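You operate a simulated robot arm through the tools that you are given. There is no shell and no other tool.

Carry out the task below with a simulated robot arm. There is one attempt and no reset: what you move stays moved.

## Task
Squeeze the fruit half of the colour on the recipe card into the white cup.
Fine: lay it in the juicer's white drawer, shut the drawer, then hold the black lever down. Where these are worked on the way, their far stop is far enough and under half their travel is too little: white drawer.

Only the result counts: the job must be done as asked and must still hold three seconds after the hand-in. Knocking over, shifting, dropping, spilling or breaking anything else fails it.

## Robot
A 7-joint arm with a two-finger parallel gripper, fixed in place. Base frame: the origin is on the floor under the middle of its stand, x ahead of it, y to its left, z up; the work surface is at about z = 0.92. Units: m, degrees, N and s.
It reaches about 1.479 m from its shoulder. Its first joint turns from -166.0 to 166.0 degrees. Payload 4.4 kg.
Tool frame: the origin (TCP) lies between the finger pads and is the grasp point; the fingertips stand 0.023 m ahead of it; z points along the fingers, y is the line along which they close. Largest opening 0.094 m; finger width 0.038, thickness 0.01; the body of the gripper, 0.054 by 0.096 m, starts 0.039 m behind the TCP.
Orientation is that of the tool frame in the base frame, as a unit quaternion [w, x, y, z]. With the fingers straight down and closing along the base's y, the tool's x points along the base's -x, its y along +y and its z along -z.

## Interface
- The arm moves only by the tool nudge_tool. Its argument "series" is a list of rows, each an object of numbers (a shift or turn left out is 0, a gripper value left out holds the last): "tx", "ty", "tz": the shift along the tool's x, y, z in m; "rx", "ry", "rz": the turn, a rotation vector about the tool's x, y, z in degrees; "jaw": the opening in per cent of the stroke, from 0 (shut) to 100 (fully open). In form: [{"tx": .., "ty": .., "tz": .., "rx": .., "ry": .., "rz": .., "jaw": ..}, ...]. A call has 1 to 20 rows; each row is the pose to reach, as a shift and turn from the pose commanded when the call began, along the tool's axes at that moment. A row lasts 0.2 s, in which the tool goes at most 0.05 m and 8.6 degrees; a call with a longer step from one row to the next is refused whole, and so is a gripper value outside its range. Where a pose cannot be reached the arm comes as near as it can. A force on the tool above 50 N (or 10 N above the force at the start of the call, whichever is more), or a blocked arm, ends the call early, and 0.2 s more pass. Each finger travels about 0.072 m/s and halts on what it meets, pressing with about 44 N; the grip force reading is that of the motor and also rises with nothing between the fingers. The clock runs only during rows and for 0.2 s after the last one: add rows that repeat a pose to give the fingers time. It gives the time, the measured TCP pose, the force on the tool (base axes), the opening and the grip force at its end, in the units of the frame above (readings bear some noise), with the torque about the TCP (base axes, N m) and any sound that the robot's microphone picked up.
- Cameras (640 x 400 px; columns grow to the right, rows downward): "scene" is fixed at [0.4028, 0.645, 1.5527]; the picture's right is [-0.59, -0.81, 0.00], its down [-0.38, 0.28, -0.88] and it looks along [0.71, -0.52, -0.47] (base axes); focal length 344 px, centre (320, 200). "wrist" rides on the gripper at [0.086, 0.016, -0.075] in the tool frame; the picture's right is [-0.18, 0.98, 0.00], its down [-0.58, -0.11, -0.81] and it looks along [-0.79, -0.15, 0.59] (tool axes); focal length 243 px, centre (320, 200). There is no depth. A picture from a camera that has moved, and an enlarged one, comes with that camera's place and axes in the base frame and with its lens. The place of the scene camera against the robot may be out by one fixed shift of up to 0.012 m in any direction.
- camera(camera): a new picture of that camera. No time passes.
- enlarge(camera, box): a new picture of the part [left, top, right, bottom] of that camera's present view, enlarged. No time passes.
- close_job(): hands the job in; it is judged then, once.

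Places have to be worked out from the pictures, the camera data and where the tool is seen. Open the gripper and draw the arm clear of the work before you hand the job in, unless the task says otherwise.

The tools are called as a command line: name --argument value ..., lists and objects as JSON in quotes. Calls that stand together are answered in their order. nudge_tool: Moves the arm, as the interface text tells. Its arguments: {"type":"object","properties":{"series":{"type":"array","items":{"type":"object","properties":{"tx":{"type":"number"},"ty":{"type":"number"},"tz":{"type":"number"},"rx":{"type":"number"},"ry":{"type":"number"},"rz":{"type":"number"},"jaw":{"type":"number"}}}}},"required":["series"]} The other tools are called the same way: camera (camera) takes a picture; enlarge (camera, box) takes an enlarged picture of a part of a camera's view; close_job () hands the job in.

At the start:

```text
time: 0.0
tool_pos: [0.7886, -0.0084, 1.3481]
orientation: [0.0, 0.0, 1.0, -0.001]
contact_force: [-0.2, -1.3, 0.0]
torque: [-0.03, 0.01, -0.01]
gripper_width: 0.0938
gripper_force: 0.0
```

scene: 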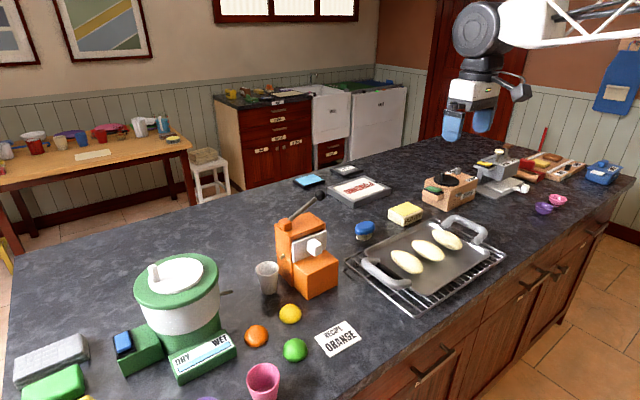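
wrist: 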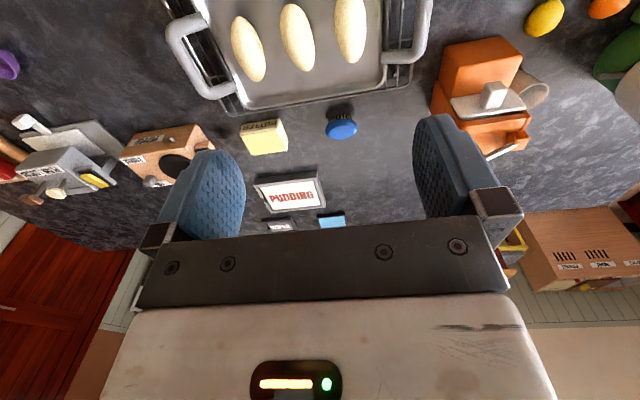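

I'll look closer at the juicer, the fruit and the recipe card, which appears to read ORANGE.

enlarge --camera "scene" --box '[220, 170, 380, 270]'

enlarge --camera "scene" --box '[220, 240, 380, 400]'

enlarge --camera "scene" --box '[230, 170, 350, 320]'

enlarge --camera "wrist" --box '[400, 0, 640, 180]'

```text
4.00 times, centred on (300, 220) of scene
camera zoom: at [0.4028, 0.645, 1.5527], right [-0.59, -0.81, 0.0], down [-0.38, 0.28, -0.88], along [0.71, -0.52, -0.47], focal length 1378 px, centre (400, 120)
```

zoom: 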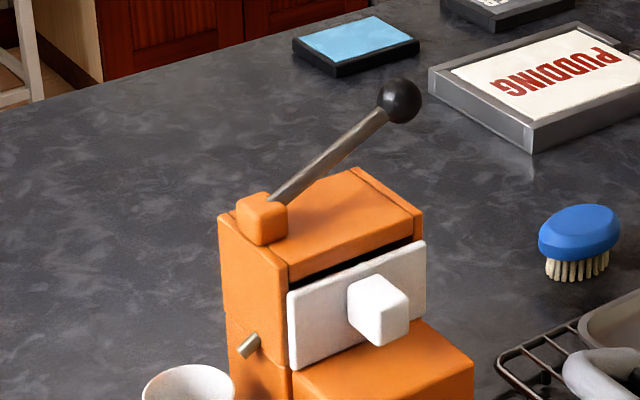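

```text
2.50 times, centred on (300, 320) of scene
camera zoom: at [0.4028, 0.645, 1.5527], right [-0.59, -0.81, 0.0], down [-0.38, 0.28, -0.88], along [0.71, -0.52, -0.47], focal length 861 px, centre (370, -100)
```

zoom: 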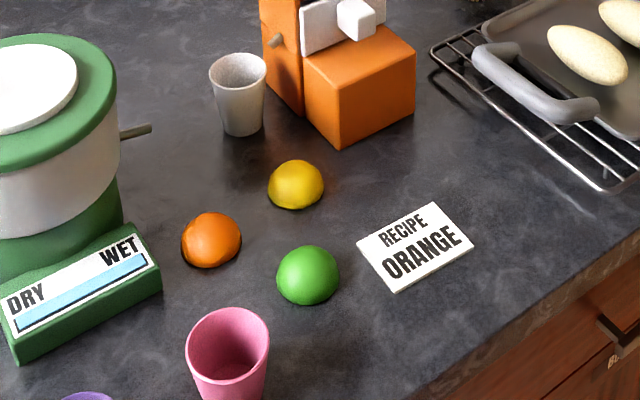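

```text
2.67 times, centred on (290, 245) of scene
camera zoom: at [0.4028, 0.645, 1.5527], right [-0.59, -0.81, 0.0], down [-0.38, 0.28, -0.88], along [0.71, -0.52, -0.47], focal length 918 px, centre (400, 80)
```

zoom: 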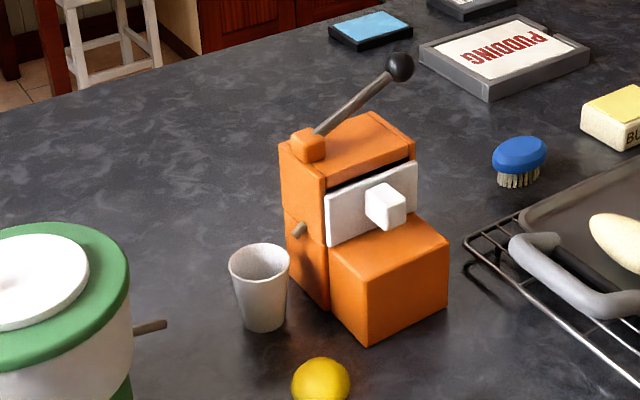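

```text
2.22 times, centred on (520, 90) of wrist
camera zoom: at [0.701, 0.0075, 1.4236], right [0.18, 0.98, 0.0], down [0.58, -0.11, 0.81], along [0.79, -0.15, -0.59], focal length 539 px, centre (-124, 444)
```

zoom: 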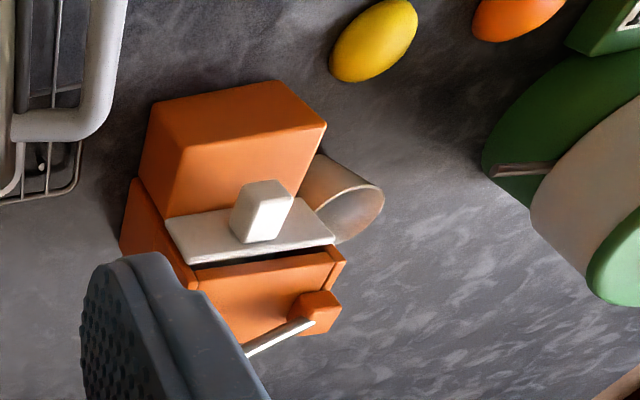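

The recipe says ORANGE, so I want the orange half at about (0.91, 0.45). The juicer is at about (1.0, 0.24), with its drawer facing the robot, and the cup stands near its left side. I'll move the tool left and back to view it all with the wrist camera.

nudge_tool --series '[{"ty": 0.045, "tx": 0.015}, {"ty": 0.09, "tx": 0.03}, {"ty": 0.135, "tx": 0.045}, {"ty": 0.18, "tx": 0.06}, {"ty": 0.225, "tx": 0.075}, {"ty": 0.27, "tx": 0.09}, {"ty": 0.31, "tx": 0.1}, {"ty": 0.31, "tx": 0.1}]'

```text
time: 1.8
tool_pos: [0.6865, 0.303, 1.3484]
orientation: [0.0, 0.0, 1.0, -0.001]
contact_force: [0.6, 0.5, -0.6]
torque: [-0.01, -0.01, 0.03]
gripper_width: 0.094
gripper_force: 0.0
```

The arm is at (0.687, 0.303, 1.348). I'll take a wrist view of the juicer area.

camera --camera "wrist"

camera --camera "scene"

```text
taken
camera wrist: at [0.6001, 0.3186, 1.4243], right [0.18, 0.98, 0.0], down [0.58, -0.11, 0.81], along [0.79, -0.15, -0.59], focal length 243 px, centre (320, 200)
```

wrist: 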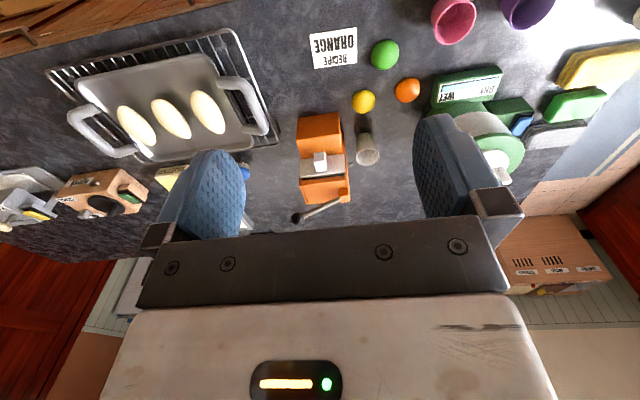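

```text
taken
```

scene: 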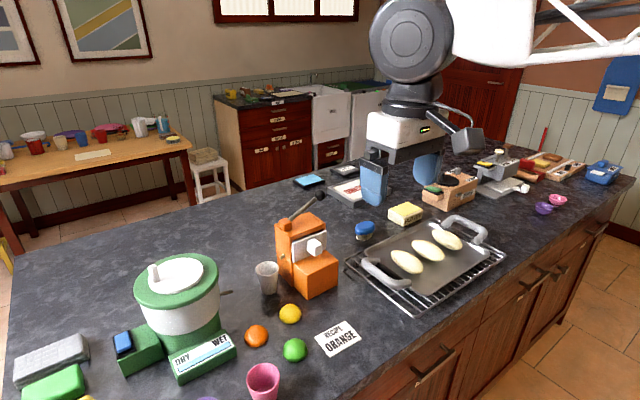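

enlarge --camera "wrist" --box '[240, 80, 440, 240]'

```text
2.50 times, centred on (340, 160) of wrist
camera zoom: at [0.6001, 0.3186, 1.4243], right [0.18, 0.98, 0.0], down [0.58, -0.11, 0.81], along [0.79, -0.15, -0.59], focal length 606 px, centre (270, 300)
```

zoom: 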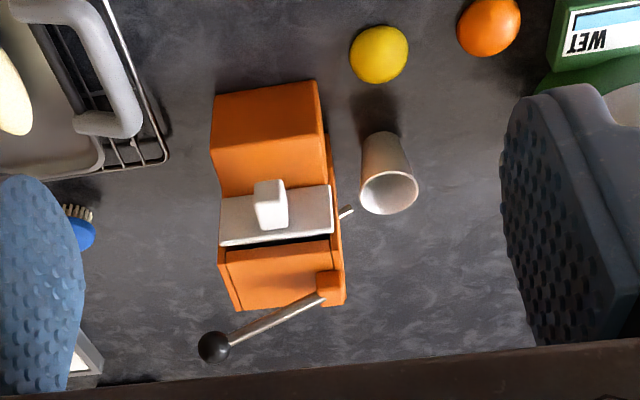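

From the two views I estimate:
- Juicer: front step face at x≈0.938, y 0.20–0.30.
- Lever: pivot near (1.037, 0.293, 1.09), ball near (1.036, 0.188, 1.143).
- Spout tip: about (1.034, 0.314, 1.002).
- Cup rim: centre about (1.031, 0.357, 0.988).

I'll move closer for a better look at the drawer, spout and cup.

nudge_tool --series '[{"tx": -0.018, "ty": -0.008, "tz": 0.035}, {"tx": -0.036, "ty": -0.016, "tz": 0.07}, {"tx": -0.054, "ty": -0.024, "tz": 0.105}, {"tx": -0.072, "ty": -0.032, "tz": 0.14}, {"tx": -0.09, "ty": -0.04, "tz": 0.17}, {"tx": -0.105, "ty": -0.045, "tz": 0.2}, {"tx": -0.105, "ty": -0.045, "tz": 0.2}]'

camera --camera "wrist"

```text
time: 3.4
tool_pos: [0.7906, 0.2563, 1.148]
orientation: [-0.001, 0.001, 1.0, 0.0]
contact_force: [0.8, 0.3, 0.5]
torque: [0.04, 0.0, 0.02]
gripper_width: 0.094
gripper_force: 0.0
```

```text
taken
camera wrist: at [0.7051, 0.2727, 1.223], right [0.18, 0.98, 0.0], down [0.58, -0.11, 0.81], along [0.79, -0.15, -0.59], focal length 243 px, centre (320, 200)
```

wrist: 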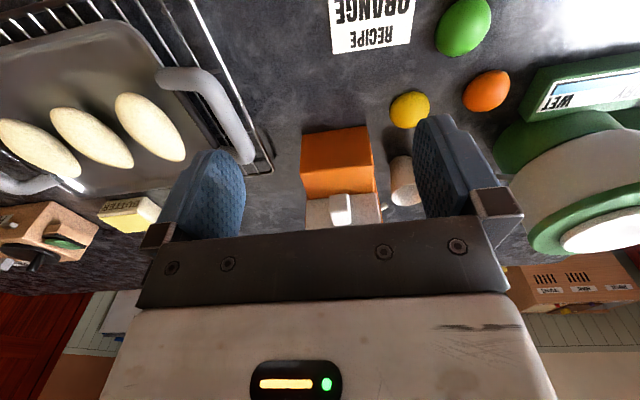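

The palm hides the lower part of the view, so I'll enlarge what is visible.

enlarge --camera "wrist" --box '[280, 110, 440, 240]'

enlarge --camera "wrist" --box '[380, 0, 560, 140]'

```text
3.08 times, centred on (360, 175) of wrist
camera zoom: at [0.7051, 0.2727, 1.223], right [0.18, 0.98, 0.0], down [0.58, -0.11, 0.81], along [0.79, -0.15, -0.59], focal length 746 px, centre (197, 277)
```

zoom: 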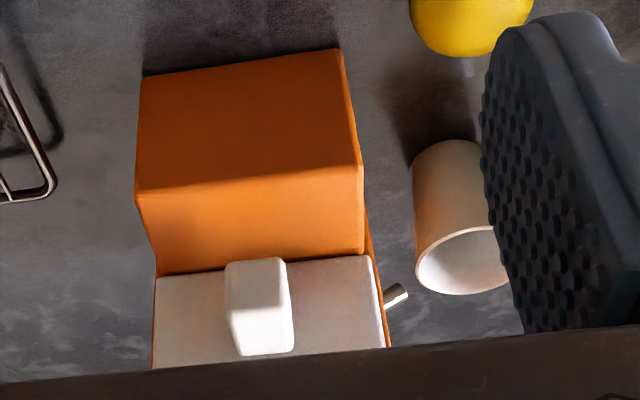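

```text
2.86 times, centred on (470, 70) of wrist
camera zoom: at [0.7051, 0.2727, 1.223], right [0.18, 0.98, 0.0], down [0.58, -0.11, 0.81], along [0.79, -0.15, -0.59], focal length 693 px, centre (-109, 571)
```

zoom: 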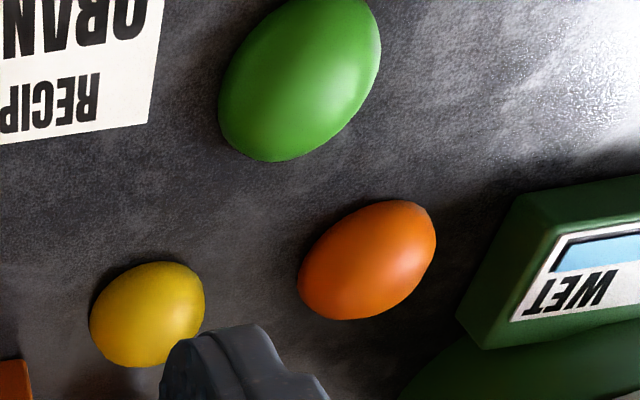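

Step front is at x≈0.938, step top at z≈1.000, drawer face at x≈0.997. The knob is at about y=0.25, x 0.96–0.997, z 1.03–1.052. The spout slopes toward the cup, which is lined up with it in x. I'll go above the knob next.

nudge_tool --series '[{"tx": -0.045, "ty": -0.0015}, {"tx": -0.09, "ty": -0.003}, {"tx": -0.135, "ty": -0.0045}, {"tx": -0.165, "ty": -0.006}, {"tx": -0.179, "ty": -0.006}, {"tx": -0.179, "ty": -0.006, "tz": 0.03}, {"tx": -0.179, "ty": -0.006, "tz": 0.03}]'

enlarge --camera "scene" --box '[220, 130, 380, 310]'

camera --camera "wrist"

```text
time: 5.0
tool_pos: [0.9712, 0.2511, 1.1175]
orientation: [0.0, 0.0, 1.0, 0.0]
contact_force: [-0.5, 0.0, -0.1]
torque: [0.01, -0.03, -0.03]
gripper_width: 0.0939
gripper_force: 0.0
```

```text
2.22 times, centred on (300, 220) of scene
camera zoom: at [0.4028, 0.645, 1.5527], right [-0.59, -0.81, 0.0], down [-0.38, 0.28, -0.88], along [0.71, -0.52, -0.47], focal length 765 px, centre (364, 156)
```

zoom: 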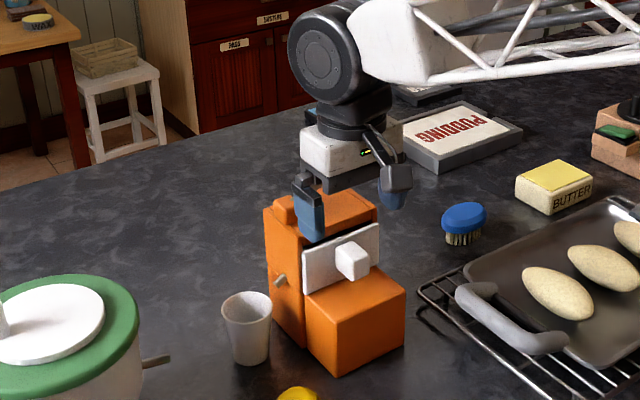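

```text
taken
camera wrist: at [0.8851, 0.2666, 1.1927], right [0.18, 0.98, 0.0], down [0.58, -0.11, 0.81], along [0.79, -0.15, -0.59], focal length 243 px, centre (320, 200)
```

wrist: 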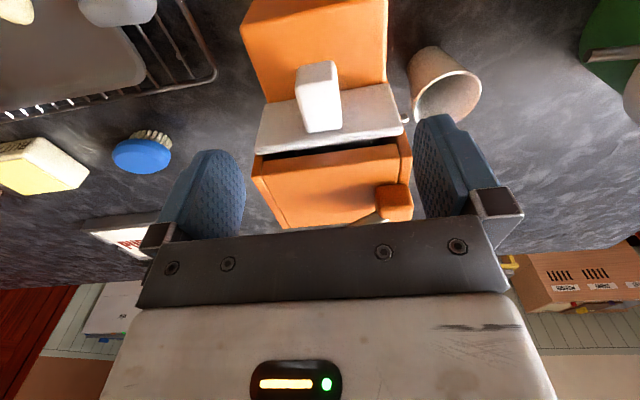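

enlarge --camera "wrist" --box '[230, 30, 430, 240]'

enlarge --camera "wrist" --box '[370, 30, 500, 140]'

```text
1.90 times, centred on (330, 135) of wrist
camera zoom: at [0.8851, 0.2666, 1.1927], right [0.18, 0.98, 0.0], down [0.58, -0.11, 0.81], along [0.79, -0.15, -0.59], focal length 462 px, centre (301, 324)
```

zoom: 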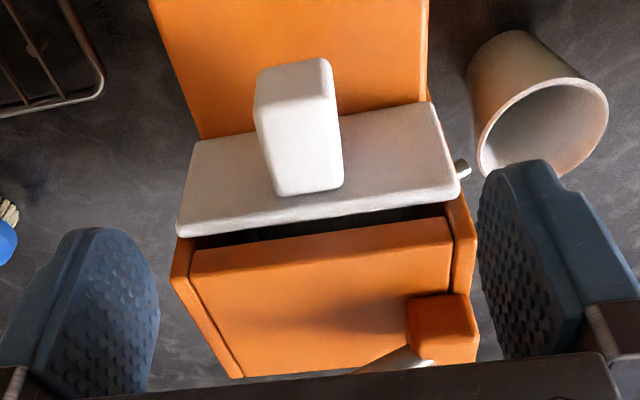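

```text
3.64 times, centred on (435, 85) of wrist
camera zoom: at [0.8851, 0.2666, 1.1927], right [0.18, 0.98, 0.0], down [0.58, -0.11, 0.81], along [0.79, -0.15, -0.59], focal length 882 px, centre (-98, 618)
```

zoom: 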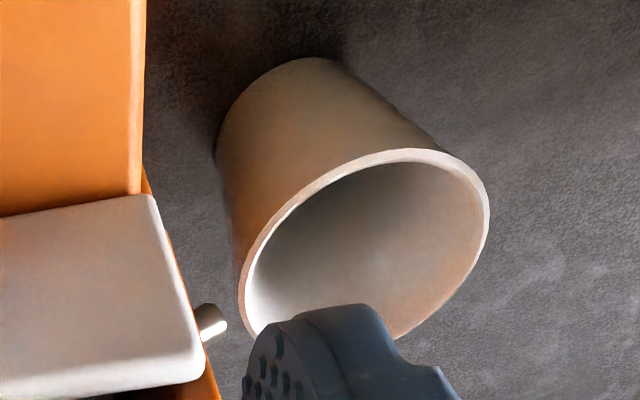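

The knob spans x 0.960–0.996 and z≈1.027–1.049, centred at y≈0.250, and the tool is right above it. I'll descend to z≈1.041 and close on it.

nudge_tool --series '[{"tz": 0.03}, {"tz": 0.055}, {"tz": 0.0765}, {"tz": 0.0765}, {"tz": 0.0765, "jaw": 40}, {"tz": 0.0765, "jaw": 20}, {"tz": 0.0765, "jaw": 0}, {"tz": 0.0765, "jaw": 0}, {"tz": 0.0765, "jaw": 0}]'

camera --camera "wrist"

enlarge --camera "scene" --box '[220, 130, 380, 310]'

```text
time: 7.0
tool_pos: [0.9726, 0.2499, 1.0414]
orientation: [0.0, 0.0, 1.0, 0.0]
contact_force: [-9.5, -28.2, 1.1]
torque: [0.03, 0.03, 0.16]
gripper_width: 0.0258
gripper_force: 44.9
```

```text
taken
camera wrist: at [0.8851, 0.2663, 1.1167], right [0.18, 0.98, 0.0], down [0.58, -0.11, 0.81], along [0.79, -0.15, -0.59], focal length 243 px, centre (320, 200)
```

wrist: 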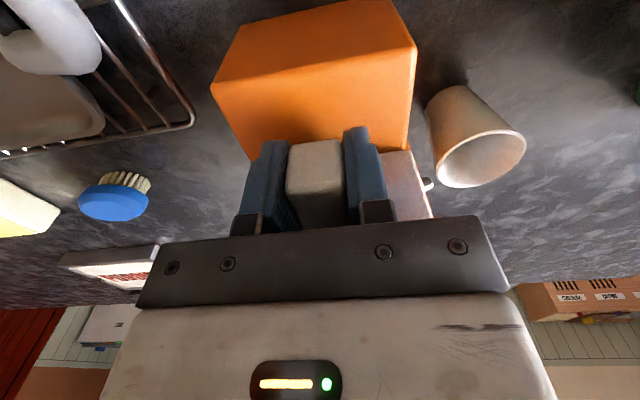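

```text
2.22 times, centred on (300, 220) of scene
camera zoom: at [0.4028, 0.645, 1.5527], right [-0.59, -0.81, 0.0], down [-0.38, 0.28, -0.88], along [0.71, -0.52, -0.47], focal length 765 px, centre (364, 156)
```

zoom: 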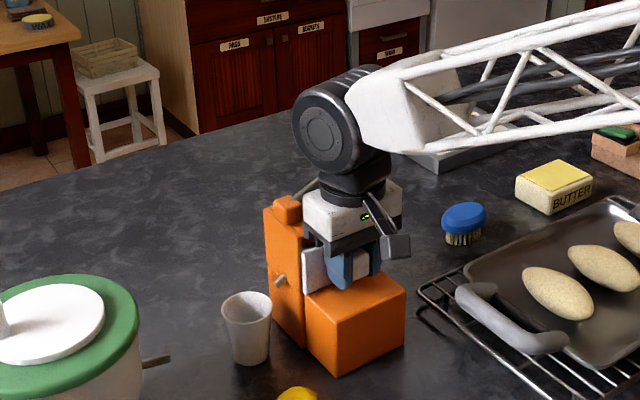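

The knob is gripped (width 0.0258 m), but there is a −28 N side force in y. I'll ease the tool slightly toward −y and see if that relieves it before pulling.

nudge_tool --series '[{"ty": -0.0015}, {"ty": -0.0015}]'

```text
time: 7.6
tool_pos: [0.9716, 0.249, 1.0419]
orientation: [0.0, 0.0, 1.0, 0.0]
contact_force: [-0.9, -5.4, -0.9]
torque: [0.06, 0.48, -0.3]
gripper_width: 0.026
gripper_force: 45.0
```

The side force is relieved. I'll pull the drawer toward −x in small steps until it reaches its stop.

nudge_tool --series '[{"tx": 0.008}, {"tx": 0.016}, {"tx": 0.024}, {"tx": 0.032}, {"tx": 0.04}, {"tx": 0.048}, {"tx": 0.056}, {"tx": 0.064}, {"tx": 0.072}]'

enlarge --camera "scene" --box '[220, 130, 380, 310]'

camera --camera "wrist"

```text
time: 9.6
tool_pos: [0.8995, 0.2504, 1.0412]
orientation: [0.0, 0.001, 1.0, 0.0]
contact_force: [-0.3, 35.8, -7.9]
torque: [-0.04, 0.87, 0.02]
gripper_width: 0.0258
gripper_force: 45.1
```

```text
2.22 times, centred on (300, 220) of scene
camera zoom: at [0.4028, 0.645, 1.5527], right [-0.59, -0.81, 0.0], down [-0.38, 0.28, -0.88], along [0.71, -0.52, -0.47], focal length 765 px, centre (364, 156)
```

zoom: 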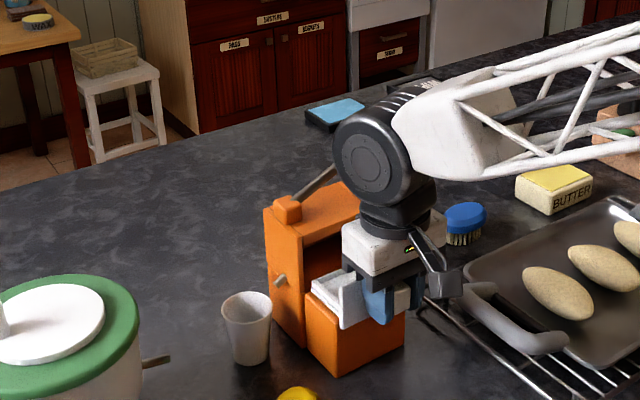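

```text
taken
camera wrist: at [0.8127, 0.2661, 1.1167], right [0.18, 0.98, 0.0], down [0.58, -0.11, 0.81], along [0.79, -0.15, -0.59], focal length 243 px, centre (320, 200)
```

wrist: 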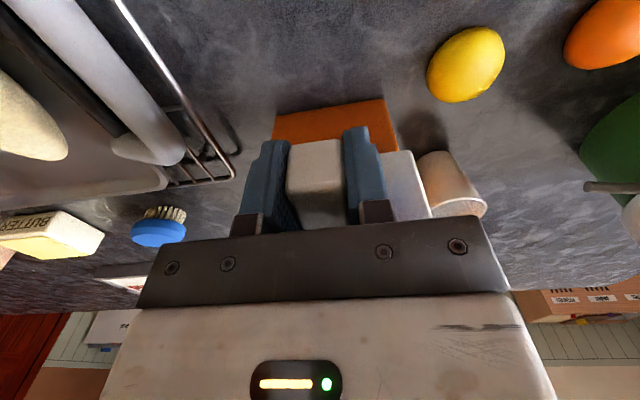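

The drawer is out about 0.072 m with no end stop felt, and there is now a +36 N side force. I'll shift slightly to +y and pull a little more, gently, to find the stop.

nudge_tool --series '[{"ty": 0.0015}, {"ty": 0.0015, "tx": 0.004}, {"ty": 0.0015, "tx": 0.008}, {"ty": 0.0015, "tx": 0.012}]'

```text
time: 10.6
tool_pos: [0.8867, 0.2502, 1.0416]
orientation: [0.0, 0.0, 1.0, 0.0]
contact_force: [-0.9, 5.5, -4.8]
torque: [0.01, -0.93, 0.07]
gripper_width: 0.0259
gripper_force: 45.2
```

enlarge --camera "scene" --box '[240, 190, 360, 300]'

camera --camera "wrist"

```text
3.64 times, centred on (300, 245) of scene
camera zoom: at [0.4028, 0.645, 1.5527], right [-0.59, -0.81, 0.0], down [-0.38, 0.28, -0.88], along [0.71, -0.52, -0.47], focal length 1252 px, centre (393, 36)
```

zoom: 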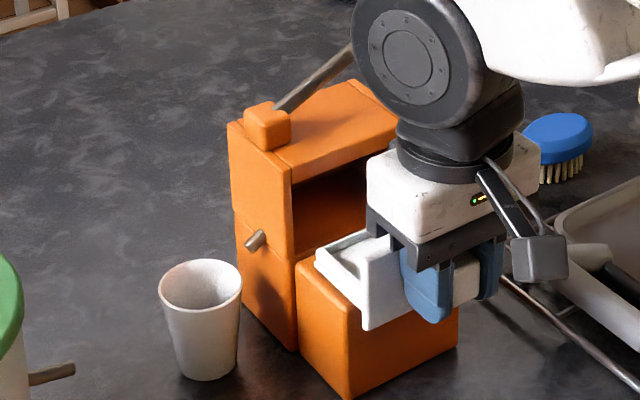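

```text
taken
camera wrist: at [0.801, 0.2663, 1.1167], right [0.18, 0.98, 0.0], down [0.58, -0.11, 0.81], along [0.79, -0.15, -0.59], focal length 243 px, centre (320, 200)
```

wrist: 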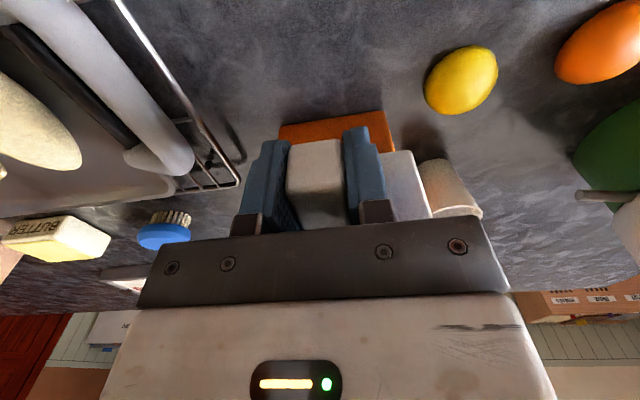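

The drawer is well out (about 0.085 m) and the tray interior is visible. I'll release the knob and lift straight up, then look at the tray.

nudge_tool --series '[{"jaw": 50}, {"jaw": 100}, {"jaw": 100}, {"jaw": 100}, {"tz": -0.03}, {"tz": -0.07}, {"tz": -0.11}, {"tz": -0.15}, {"tz": -0.19, "tx": 0.02}, {"tz": -0.23, "tx": 0.06}, {"tz": -0.25, "tx": 0.1}, {"tz": -0.25, "tx": 0.1}]'

camera --camera "wrist"

enlarge --camera "scene" --box '[240, 190, 360, 300]'

```text
refused: row 10 steps farther than a row can; nothing moved
```

```text
taken
camera wrist: at [0.801, 0.2663, 1.1167], right [0.18, 0.98, 0.0], down [0.58, -0.11, 0.81], along [0.79, -0.15, -0.59], focal length 243 px, centre (320, 200)
```

wrist: 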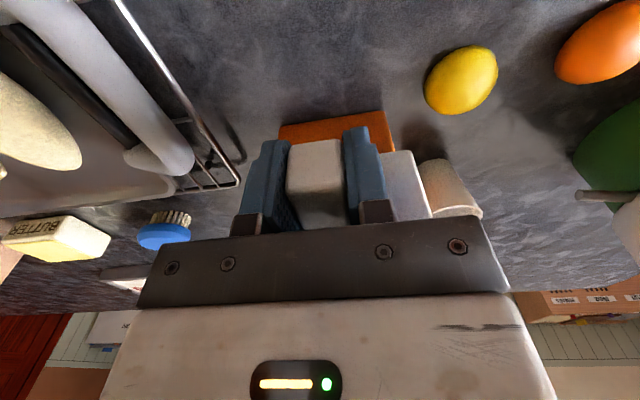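

```text
3.64 times, centred on (300, 245) of scene
camera zoom: at [0.4028, 0.645, 1.5527], right [-0.59, -0.81, 0.0], down [-0.38, 0.28, -0.88], along [0.71, -0.52, -0.47], focal length 1252 px, centre (393, 36)
```

zoom: 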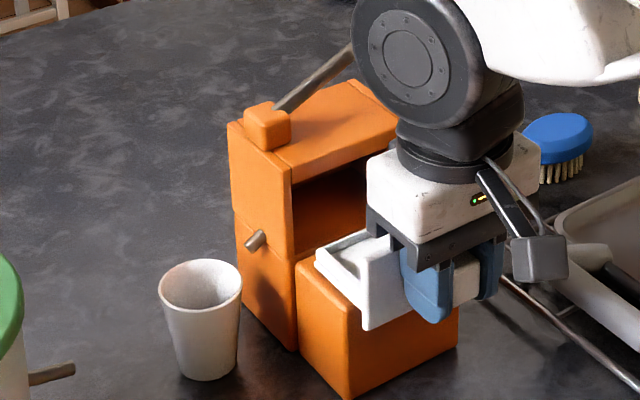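

That call was refused because one step was too long. I'll repeat the release and lift with shorter steps.

nudge_tool --series '[{"jaw": 50}, {"jaw": 100}, {"jaw": 100}, {"jaw": 100}, {"tz": -0.03}, {"tz": -0.07}, {"tz": -0.11}, {"tz": -0.15}, {"tz": -0.18, "tx": 0.03}, {"tz": -0.21, "tx": 0.06}, {"tz": -0.24, "tx": 0.09}, {"tz": -0.26, "tx": 0.12}, {"tz": -0.26, "tx": 0.12}]'

camera --camera "wrist"

enlarge --camera "scene" --box '[240, 190, 360, 300]'

```text
time: 13.4
tool_pos: [0.7673, 0.2505, 1.3028]
orientation: [0.0, -0.001, 1.0, 0.0]
contact_force: [0.1, -0.4, -0.3]
torque: [0.02, 0.0, 0.03]
gripper_width: 0.0943
gripper_force: 0.1
```

```text
taken
camera wrist: at [0.6802, 0.2666, 1.3775], right [0.18, 0.98, 0.0], down [0.58, -0.11, 0.81], along [0.79, -0.15, -0.59], focal length 243 px, centre (320, 200)
```

wrist: 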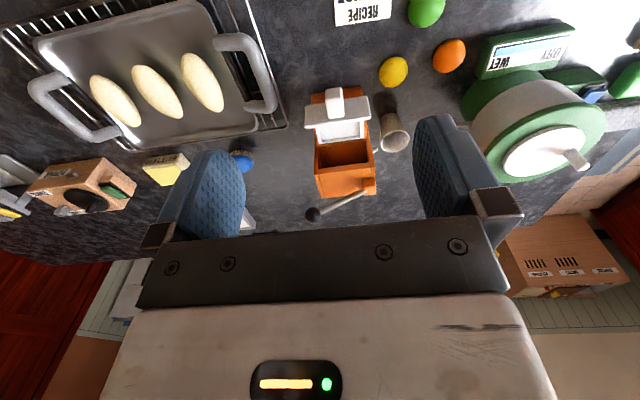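

```text
3.64 times, centred on (300, 245) of scene
camera zoom: at [0.4028, 0.645, 1.5527], right [-0.59, -0.81, 0.0], down [-0.38, 0.28, -0.88], along [0.71, -0.52, -0.47], focal length 1252 px, centre (393, 36)
```

zoom: 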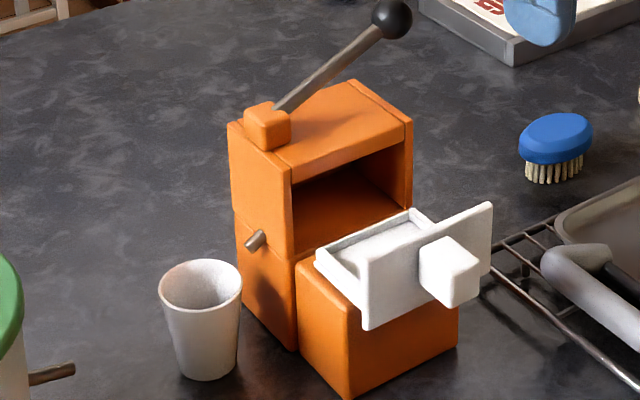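

enlarge --camera "wrist" --box '[280, 70, 430, 230]'

enlarge --camera "wrist" --box '[360, 0, 560, 140]'

```text
2.50 times, centred on (355, 150) of wrist
camera zoom: at [0.6802, 0.2666, 1.3775], right [0.18, 0.98, 0.0], down [0.58, -0.11, 0.81], along [0.79, -0.15, -0.59], focal length 606 px, centre (232, 325)
```

zoom: 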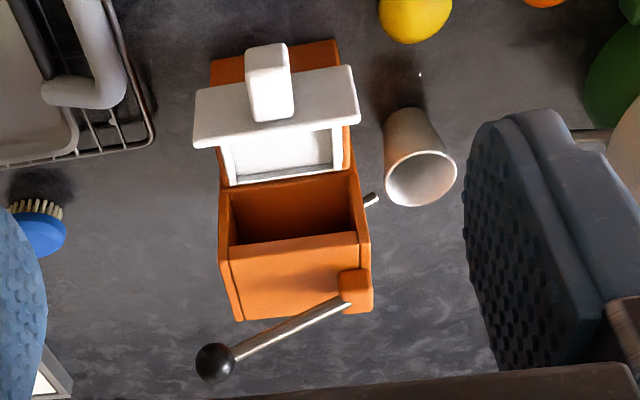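

```text
2.86 times, centred on (460, 70) of wrist
camera zoom: at [0.6802, 0.2666, 1.3775], right [0.18, 0.98, 0.0], down [0.58, -0.11, 0.81], along [0.79, -0.15, -0.59], focal length 693 px, centre (-80, 571)
```

zoom: 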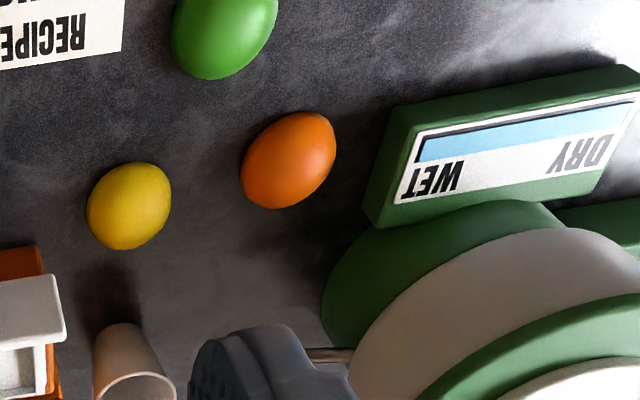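

enlarge --camera "scene" --box '[290, 230, 340, 280]'

enlarge --camera "wrist" --box '[300, 80, 380, 150]'

```text
8.00 times, centred on (315, 255) of scene
camera zoom: at [0.4028, 0.645, 1.5527], right [-0.59, -0.81, 0.0], down [-0.38, 0.28, -0.88], along [0.71, -0.52, -0.47], focal length 2756 px, centre (360, -240)
```

zoom: 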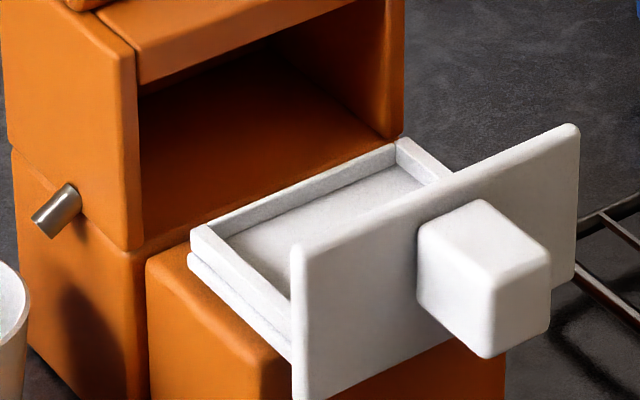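

```text
5.71 times, centred on (340, 115) of wrist
camera zoom: at [0.6802, 0.2666, 1.3775], right [0.18, 0.98, 0.0], down [0.58, -0.11, 0.81], along [0.79, -0.15, -0.59], focal length 1386 px, centre (206, 686)
```

zoom: 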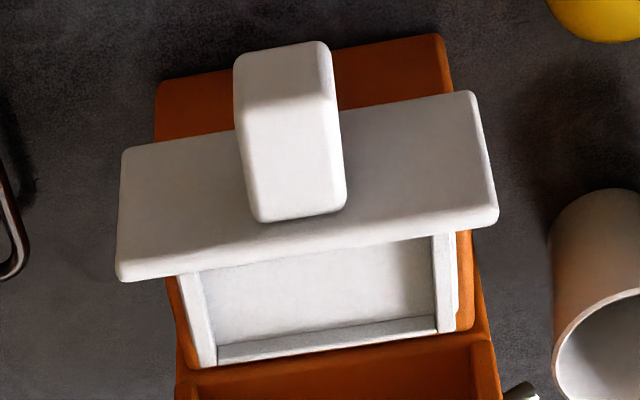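

The tray interior spans about x 0.919–0.980 and y 0.214–0.287, with its rim at z≈1.018, so its centre is near (0.950, 0.250). I'll check the orange half's shape before grasping.

enlarge --camera "scene" --box '[235, 300, 315, 370]'

camera --camera "scene"

```text
5.71 times, centred on (275, 335) of scene
camera zoom: at [0.4028, 0.645, 1.5527], right [-0.59, -0.81, 0.0], down [-0.38, 0.28, -0.88], along [0.71, -0.52, -0.47], focal length 1968 px, centre (577, -571)
```

zoom: 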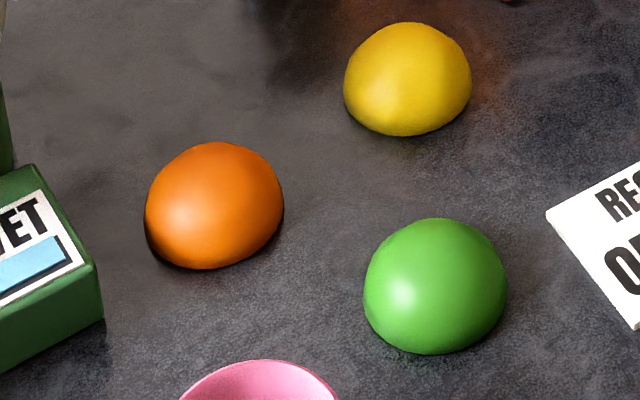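

```text
taken
```

scene: 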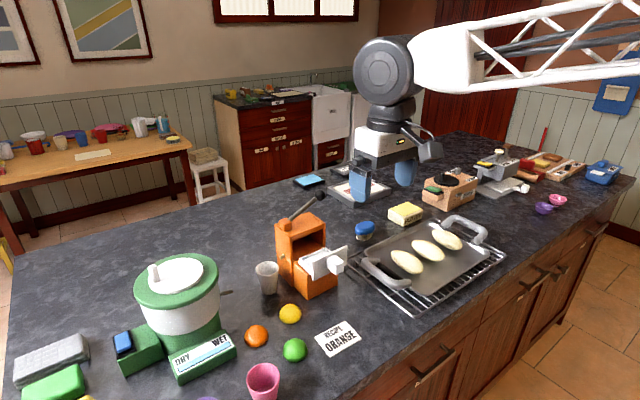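

The orange half is a dome, cut side down, about 0.053 m across, with its base centre at about (0.911, 0.4535). The mixer base begins at y≈0.51, so I'll turn the gripper to close along x and move above the orange.

nudge_tool --series '[{"tx": -0.012, "ty": 0.017, "tz": 0.007, "rz": -7.5}, {"tx": -0.024, "ty": 0.034, "tz": 0.014, "rz": -15}, {"tx": -0.036, "ty": 0.051, "tz": 0.021, "rz": -22.5}, {"tx": -0.048, "ty": 0.068, "tz": 0.028, "rz": -30}, {"tx": -0.06, "ty": 0.085, "tz": 0.035, "rz": -37.5}, {"tx": -0.072, "ty": 0.102, "tz": 0.045, "rz": -45}, {"tx": -0.084, "ty": 0.119, "tz": 0.055, "rz": -52.5}, {"tx": -0.096, "ty": 0.136, "tz": 0.065, "rz": -60}, {"tx": -0.108, "ty": 0.153, "tz": 0.075, "rz": -67.5}, {"tx": -0.12, "ty": 0.17, "tz": 0.085, "rz": -75}, {"tx": -0.132, "ty": 0.187, "tz": 0.095, "rz": -82.5}, {"tx": -0.144, "ty": 0.203, "tz": 0.103, "rz": -90}, {"tx": -0.144, "ty": 0.203, "tz": 0.103, "rz": -90}]'

camera --camera "wrist"

camera --camera "scene"

```text
time: 16.2
tool_pos: [0.9112, 0.4535, 1.1991]
orientation: [0.0, 0.708, -0.706, 0.0]
contact_force: [-0.4, -0.2, -0.3]
torque: [0.03, 0.0, 0.0]
gripper_width: 0.0938
gripper_force: 0.1
```

```text
taken
camera wrist: at [0.8962, 0.3675, 1.2738], right [-0.98, 0.18, 0.0], down [0.11, 0.58, 0.81], along [0.15, 0.79, -0.59], focal length 243 px, centre (320, 200)
```

wrist: 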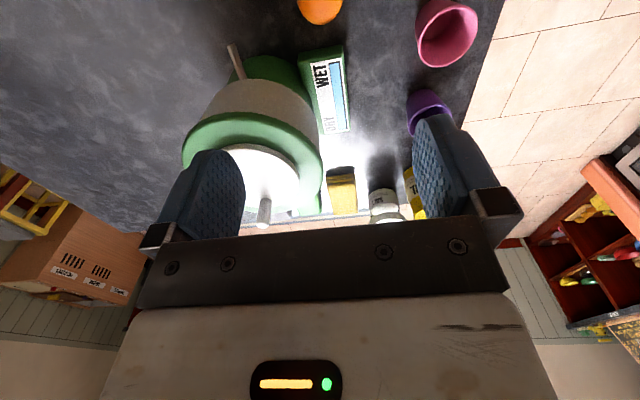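

```text
taken
```

scene: 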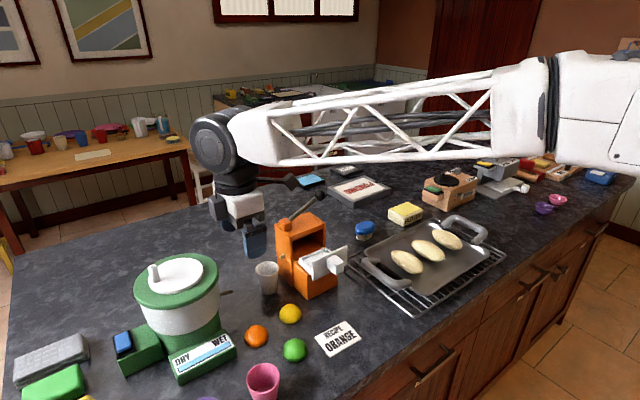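

The tool is above the orange, closing along x. The mixer lid is at about (1.02, 0.57), radius 0.09, z≈1.06, so descending straight down clears it. I'll narrow the jaws a little and descend partway.

nudge_tool --series '[{"tz": 0.03, "jaw": 85}, {"tz": 0.06, "jaw": 85}, {"tz": 0.09}, {"tz": 0.12}, {"tz": 0.15}, {"tz": 0.18}, {"tz": 0.2}, {"tz": 0.2}]'

enlarge --camera "scene" --box '[180, 200, 340, 380]'

camera --camera "wrist"

```text
time: 18.0
tool_pos: [0.9114, 0.453, 0.9978]
orientation: [0.0, 0.708, -0.706, 0.0]
contact_force: [-0.6, 0.1, -0.7]
torque: [-0.01, 0.01, -0.03]
gripper_width: 0.0799
gripper_force: 0.0
```

```text
2.22 times, centred on (260, 290) of scene
camera zoom: at [0.4028, 0.645, 1.5527], right [-0.59, -0.81, 0.0], down [-0.38, 0.28, -0.88], along [0.71, -0.52, -0.47], focal length 765 px, centre (453, 0)
```

zoom: 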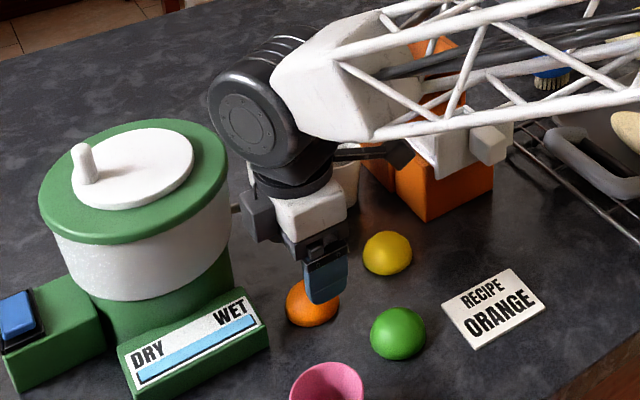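

```text
taken
camera wrist: at [0.8961, 0.367, 1.0738], right [-0.98, 0.18, 0.0], down [0.11, 0.58, 0.81], along [0.15, 0.79, -0.59], focal length 243 px, centre (320, 200)
```

wrist: 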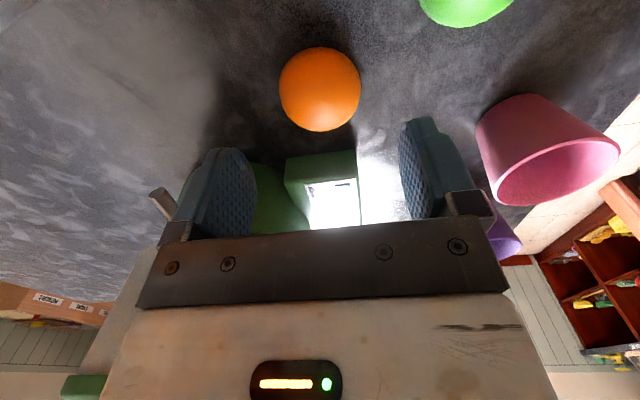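

The orange sits between the fingers, centred at about (0.911, 0.450). I'll descend to z≈0.947 and close on it.

nudge_tool --series '[{"tz": 0.02, "tx": 0.002}, {"tz": 0.036, "tx": 0.002}, {"tz": 0.045, "tx": 0.002}, {"tz": 0.0505, "tx": 0.002}, {"tz": 0.0505, "tx": 0.002}]'

camera --camera "wrist"

enlarge --camera "scene" --box '[200, 230, 340, 370]'

```text
time: 19.2
tool_pos: [0.9111, 0.4514, 0.9487]
orientation: [0.0, -0.707, 0.707, 0.001]
contact_force: [0.9, 0.1, -0.4]
torque: [-0.01, 0.01, 0.0]
gripper_width: 0.0797
gripper_force: 0.1
```

```text
taken
camera wrist: at [0.8954, 0.365, 1.0237], right [-0.98, 0.18, 0.0], down [0.11, 0.58, 0.81], along [0.15, 0.79, -0.59], focal length 243 px, centre (320, 200)
```

wrist: 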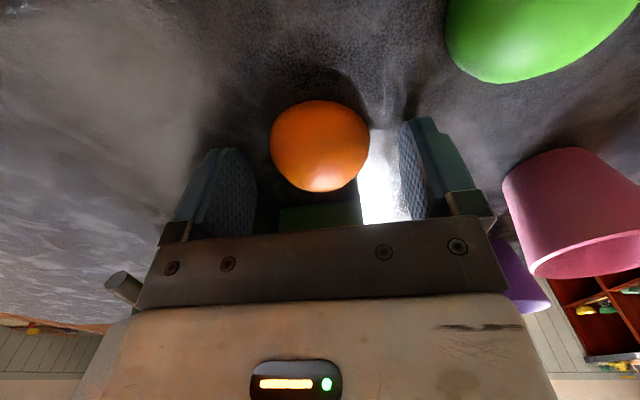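

```text
2.86 times, centred on (270, 300) of scene
camera zoom: at [0.4028, 0.645, 1.5527], right [-0.59, -0.81, 0.0], down [-0.38, 0.28, -0.88], along [0.71, -0.52, -0.47], focal length 984 px, centre (463, -86)
```

zoom: 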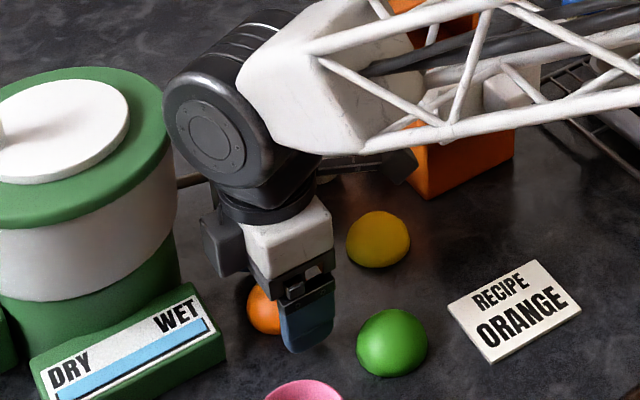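

The orange is centred between the pads, with the tips just above the counter. I'll close the gripper.

nudge_tool --series '[{"jaw": 60}, {"jaw": 45}, {"jaw": 30}, {"jaw": 30}, {"jaw": 30}]'

camera --camera "wrist"

```text
time: 20.4
tool_pos: [0.9113, 0.4527, 0.9482]
orientation: [0.0, 0.707, -0.707, 0.001]
contact_force: [-0.4, 0.5, 0.6]
torque: [0.03, 0.07, -0.03]
gripper_width: 0.0502
gripper_force: 43.6
```

```text
taken
camera wrist: at [0.8954, 0.365, 1.0238], right [-0.98, 0.18, 0.0], down [0.11, 0.58, 0.81], along [0.15, 0.79, -0.59], focal length 243 px, centre (320, 200)
```

wrist: 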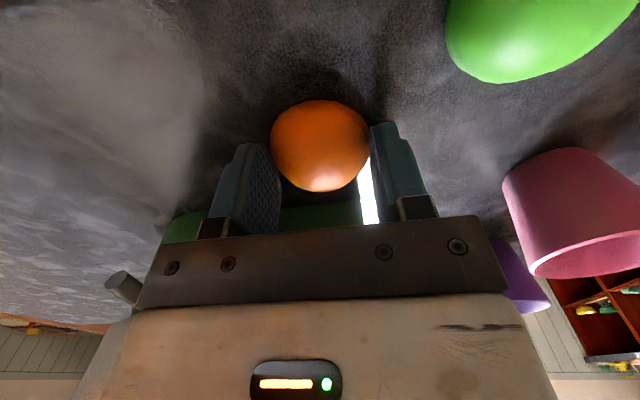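

The fruit is gripped at width 0.050 m with 44 N. I'll lift slowly and check that it comes along.

nudge_tool --series '[{"tz": -0.006}, {"tz": -0.012}, {"tz": -0.02}, {"tz": -0.02}]'

camera --camera "wrist"

enlarge --camera "scene" --box '[200, 230, 340, 370]'

```text
time: 21.4
tool_pos: [0.9117, 0.4513, 0.9682]
orientation: [0.0, 0.707, -0.707, 0.0]
contact_force: [0.4, 1.3, -1.2]
torque: [0.01, -0.01, 0.02]
gripper_width: 0.0502
gripper_force: 44.5
```

```text
taken
camera wrist: at [0.8954, 0.3649, 1.0431], right [-0.98, 0.18, 0.0], down [0.11, 0.58, 0.81], along [0.15, 0.79, -0.59], focal length 243 px, centre (320, 200)
```

wrist: 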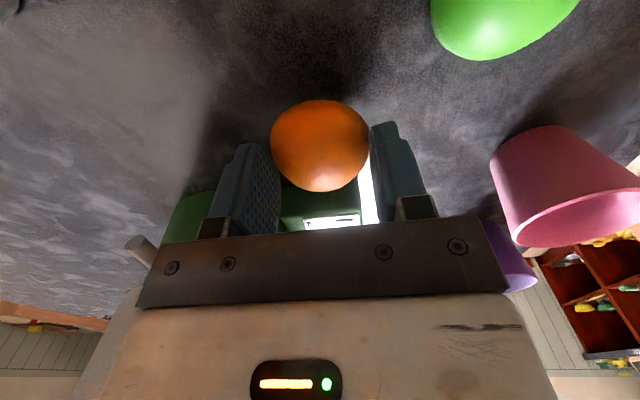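

```text
2.86 times, centred on (270, 300) of scene
camera zoom: at [0.4028, 0.645, 1.5527], right [-0.59, -0.81, 0.0], down [-0.38, 0.28, -0.88], along [0.71, -0.52, -0.47], focal length 984 px, centre (463, -86)
```

zoom: 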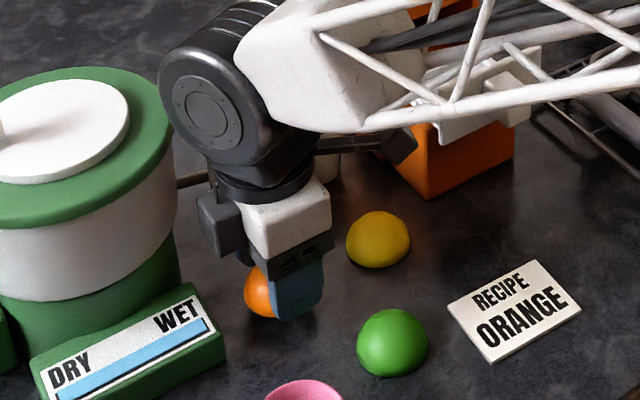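

The orange is lifted and held firmly; the cut face should be about 5 mm below the fingertips. I'll raise it well clear, then move over the tray while turning back so the jaws close along y.

nudge_tool --series '[{"tz": -0.025}, {"tz": -0.055}, {"tz": -0.085}, {"tz": -0.115}, {"tz": -0.145}, {"tz": -0.175}, {"tz": -0.205}, {"tz": -0.235}, {"tz": -0.235}]'

nudge_tool --series '[{"tx": 0.015, "ty": -0.003, "rz": 6}, {"tx": 0.03, "ty": -0.006, "rz": 12}, {"tx": 0.045, "ty": -0.009, "rz": 18}, {"tx": 0.06, "ty": -0.012, "rz": 25}, {"tx": 0.075, "ty": -0.015, "rz": 32}, {"tx": 0.09, "ty": -0.018, "rz": 39}, {"tx": 0.105, "ty": -0.021, "rz": 46}, {"tx": 0.12, "ty": -0.024, "rz": 53}, {"tx": 0.135, "ty": -0.027, "rz": 60}, {"tx": 0.15, "ty": -0.03, "rz": 67}, {"tx": 0.165, "ty": -0.033, "rz": 74}, {"tx": 0.18, "ty": -0.036, "rz": 81}, {"tx": 0.195, "ty": -0.038, "rz": 87}, {"tx": 0.202, "ty": -0.039, "rz": 90}, {"tx": 0.202, "ty": -0.039, "rz": 90}]'

camera --camera "scene"

camera --camera "wrist"

```text
time: 23.4
tool_pos: [0.9119, 0.4532, 1.2039]
orientation: [0.0, -0.707, 0.707, 0.0]
contact_force: [-0.3, -0.3, -0.3]
torque: [-0.01, 0.01, -0.01]
gripper_width: 0.0503
gripper_force: 44.1
```

```text
time: 26.6
tool_pos: [0.9495, 0.2479, 1.2029]
orientation: [0.0, 0.0, 1.0, 0.0]
contact_force: [0.8, 0.6, 0.1]
torque: [0.02, 0.01, -0.03]
gripper_width: 0.05
gripper_force: 44.6
```

```text
taken
```

scene: 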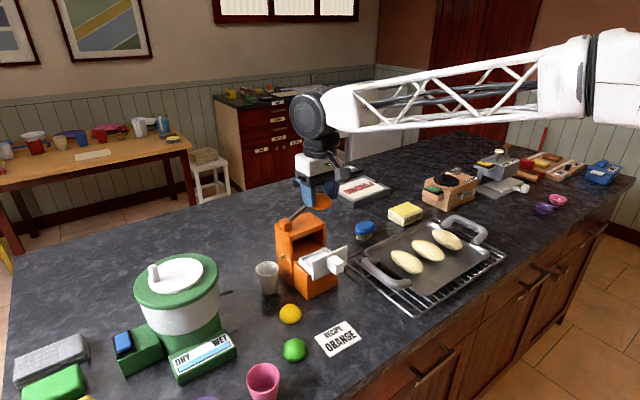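

```text
taken
camera wrist: at [0.8642, 0.2655, 1.2784], right [0.18, 0.98, 0.0], down [0.58, -0.11, 0.81], along [0.79, -0.15, -0.59], focal length 243 px, centre (320, 200)
```

wrist: 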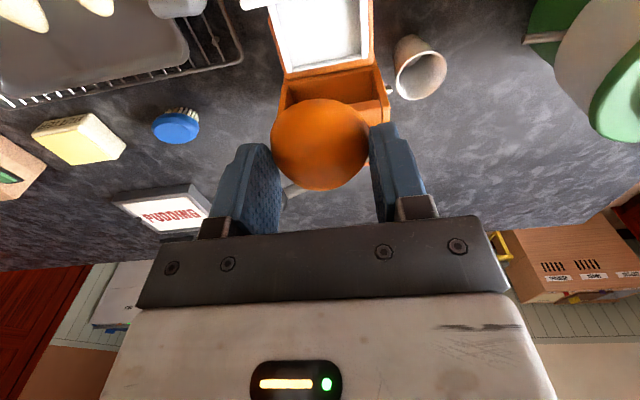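

The orange is over the tray. I'll enlarge both views to check alignment before lowering.

enlarge --camera "wrist" --box '[240, 0, 400, 110]'

enlarge --camera "scene" --box '[250, 150, 370, 300]'

```text
3.64 times, centred on (320, 55) of wrist
camera zoom: at [0.8642, 0.2655, 1.2784], right [0.18, 0.98, 0.0], down [0.58, -0.11, 0.81], along [0.79, -0.15, -0.59], focal length 882 px, centre (320, 727)
```

zoom: 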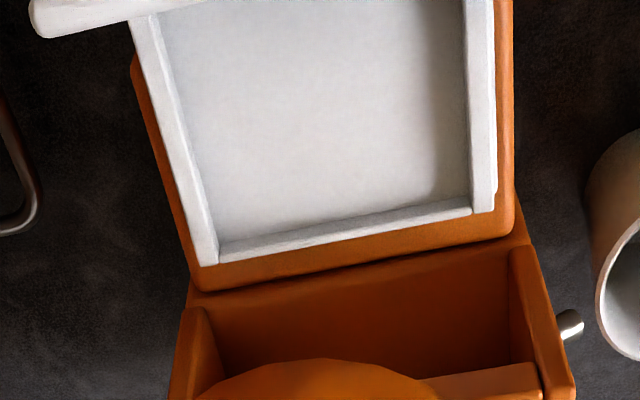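

```text
2.67 times, centred on (310, 225) of scene
camera zoom: at [0.4028, 0.645, 1.5527], right [-0.59, -0.81, 0.0], down [-0.38, 0.28, -0.88], along [0.71, -0.52, -0.47], focal length 918 px, centre (347, 133)
```

zoom: 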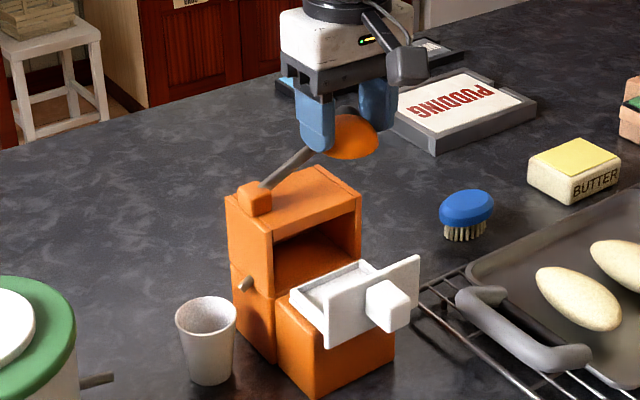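

The tray interior spans x 0.915–0.979 and y 0.214–0.286. The fruit sits about 2 mm toward −x of the TCP, so it is well aligned. I'll lower it until the cut face is just inside the rim.

nudge_tool --series '[{"tz": 0.03, "tx": 0.001}, {"tz": 0.06, "tx": 0.001}, {"tz": 0.09, "tx": 0.001}, {"tz": 0.115, "tx": 0.001}, {"tz": 0.135, "tx": 0.001}, {"tz": 0.147, "tx": 0.001}, {"tz": 0.155, "tx": 0.001}, {"tz": 0.16, "tx": 0.001}, {"tz": 0.16, "tx": 0.001}]'

enlarge --camera "scene" --box '[250, 190, 370, 300]'

camera --camera "wrist"

```text
time: 28.6
tool_pos: [0.9512, 0.2486, 1.044]
orientation: [0.0, -0.001, 1.0, -0.001]
contact_force: [-0.3, -0.3, 4.1]
torque: [-0.13, 0.02, 0.0]
gripper_width: 0.0497
gripper_force: 44.5
```

```text
3.64 times, centred on (310, 245) of scene
camera zoom: at [0.4028, 0.645, 1.5527], right [-0.59, -0.81, 0.0], down [-0.38, 0.28, -0.88], along [0.71, -0.52, -0.47], focal length 1252 px, centre (356, 36)
```

zoom: 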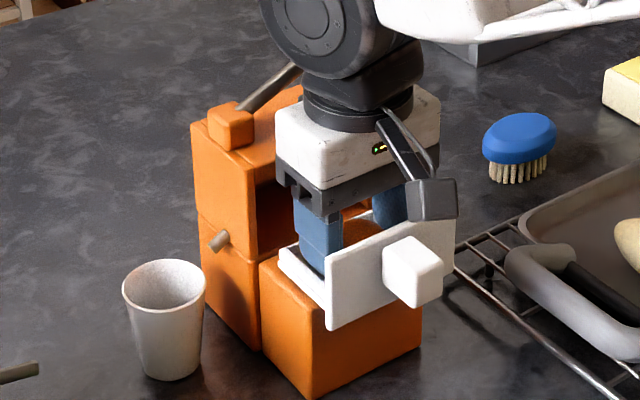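

```text
taken
camera wrist: at [0.8633, 0.2652, 1.119], right [0.18, 0.98, 0.0], down [0.58, -0.11, 0.81], along [0.79, -0.15, -0.59], focal length 243 px, centre (320, 200)
```

wrist: 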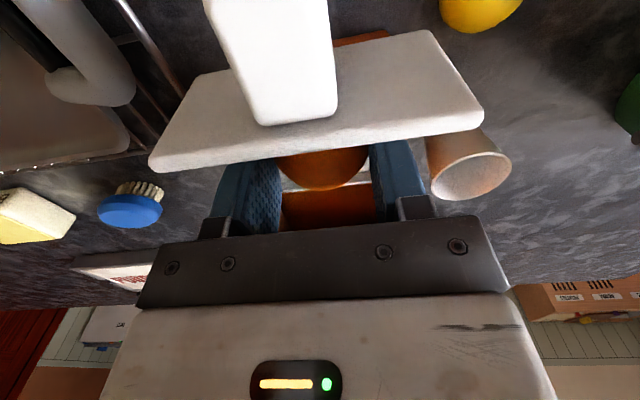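

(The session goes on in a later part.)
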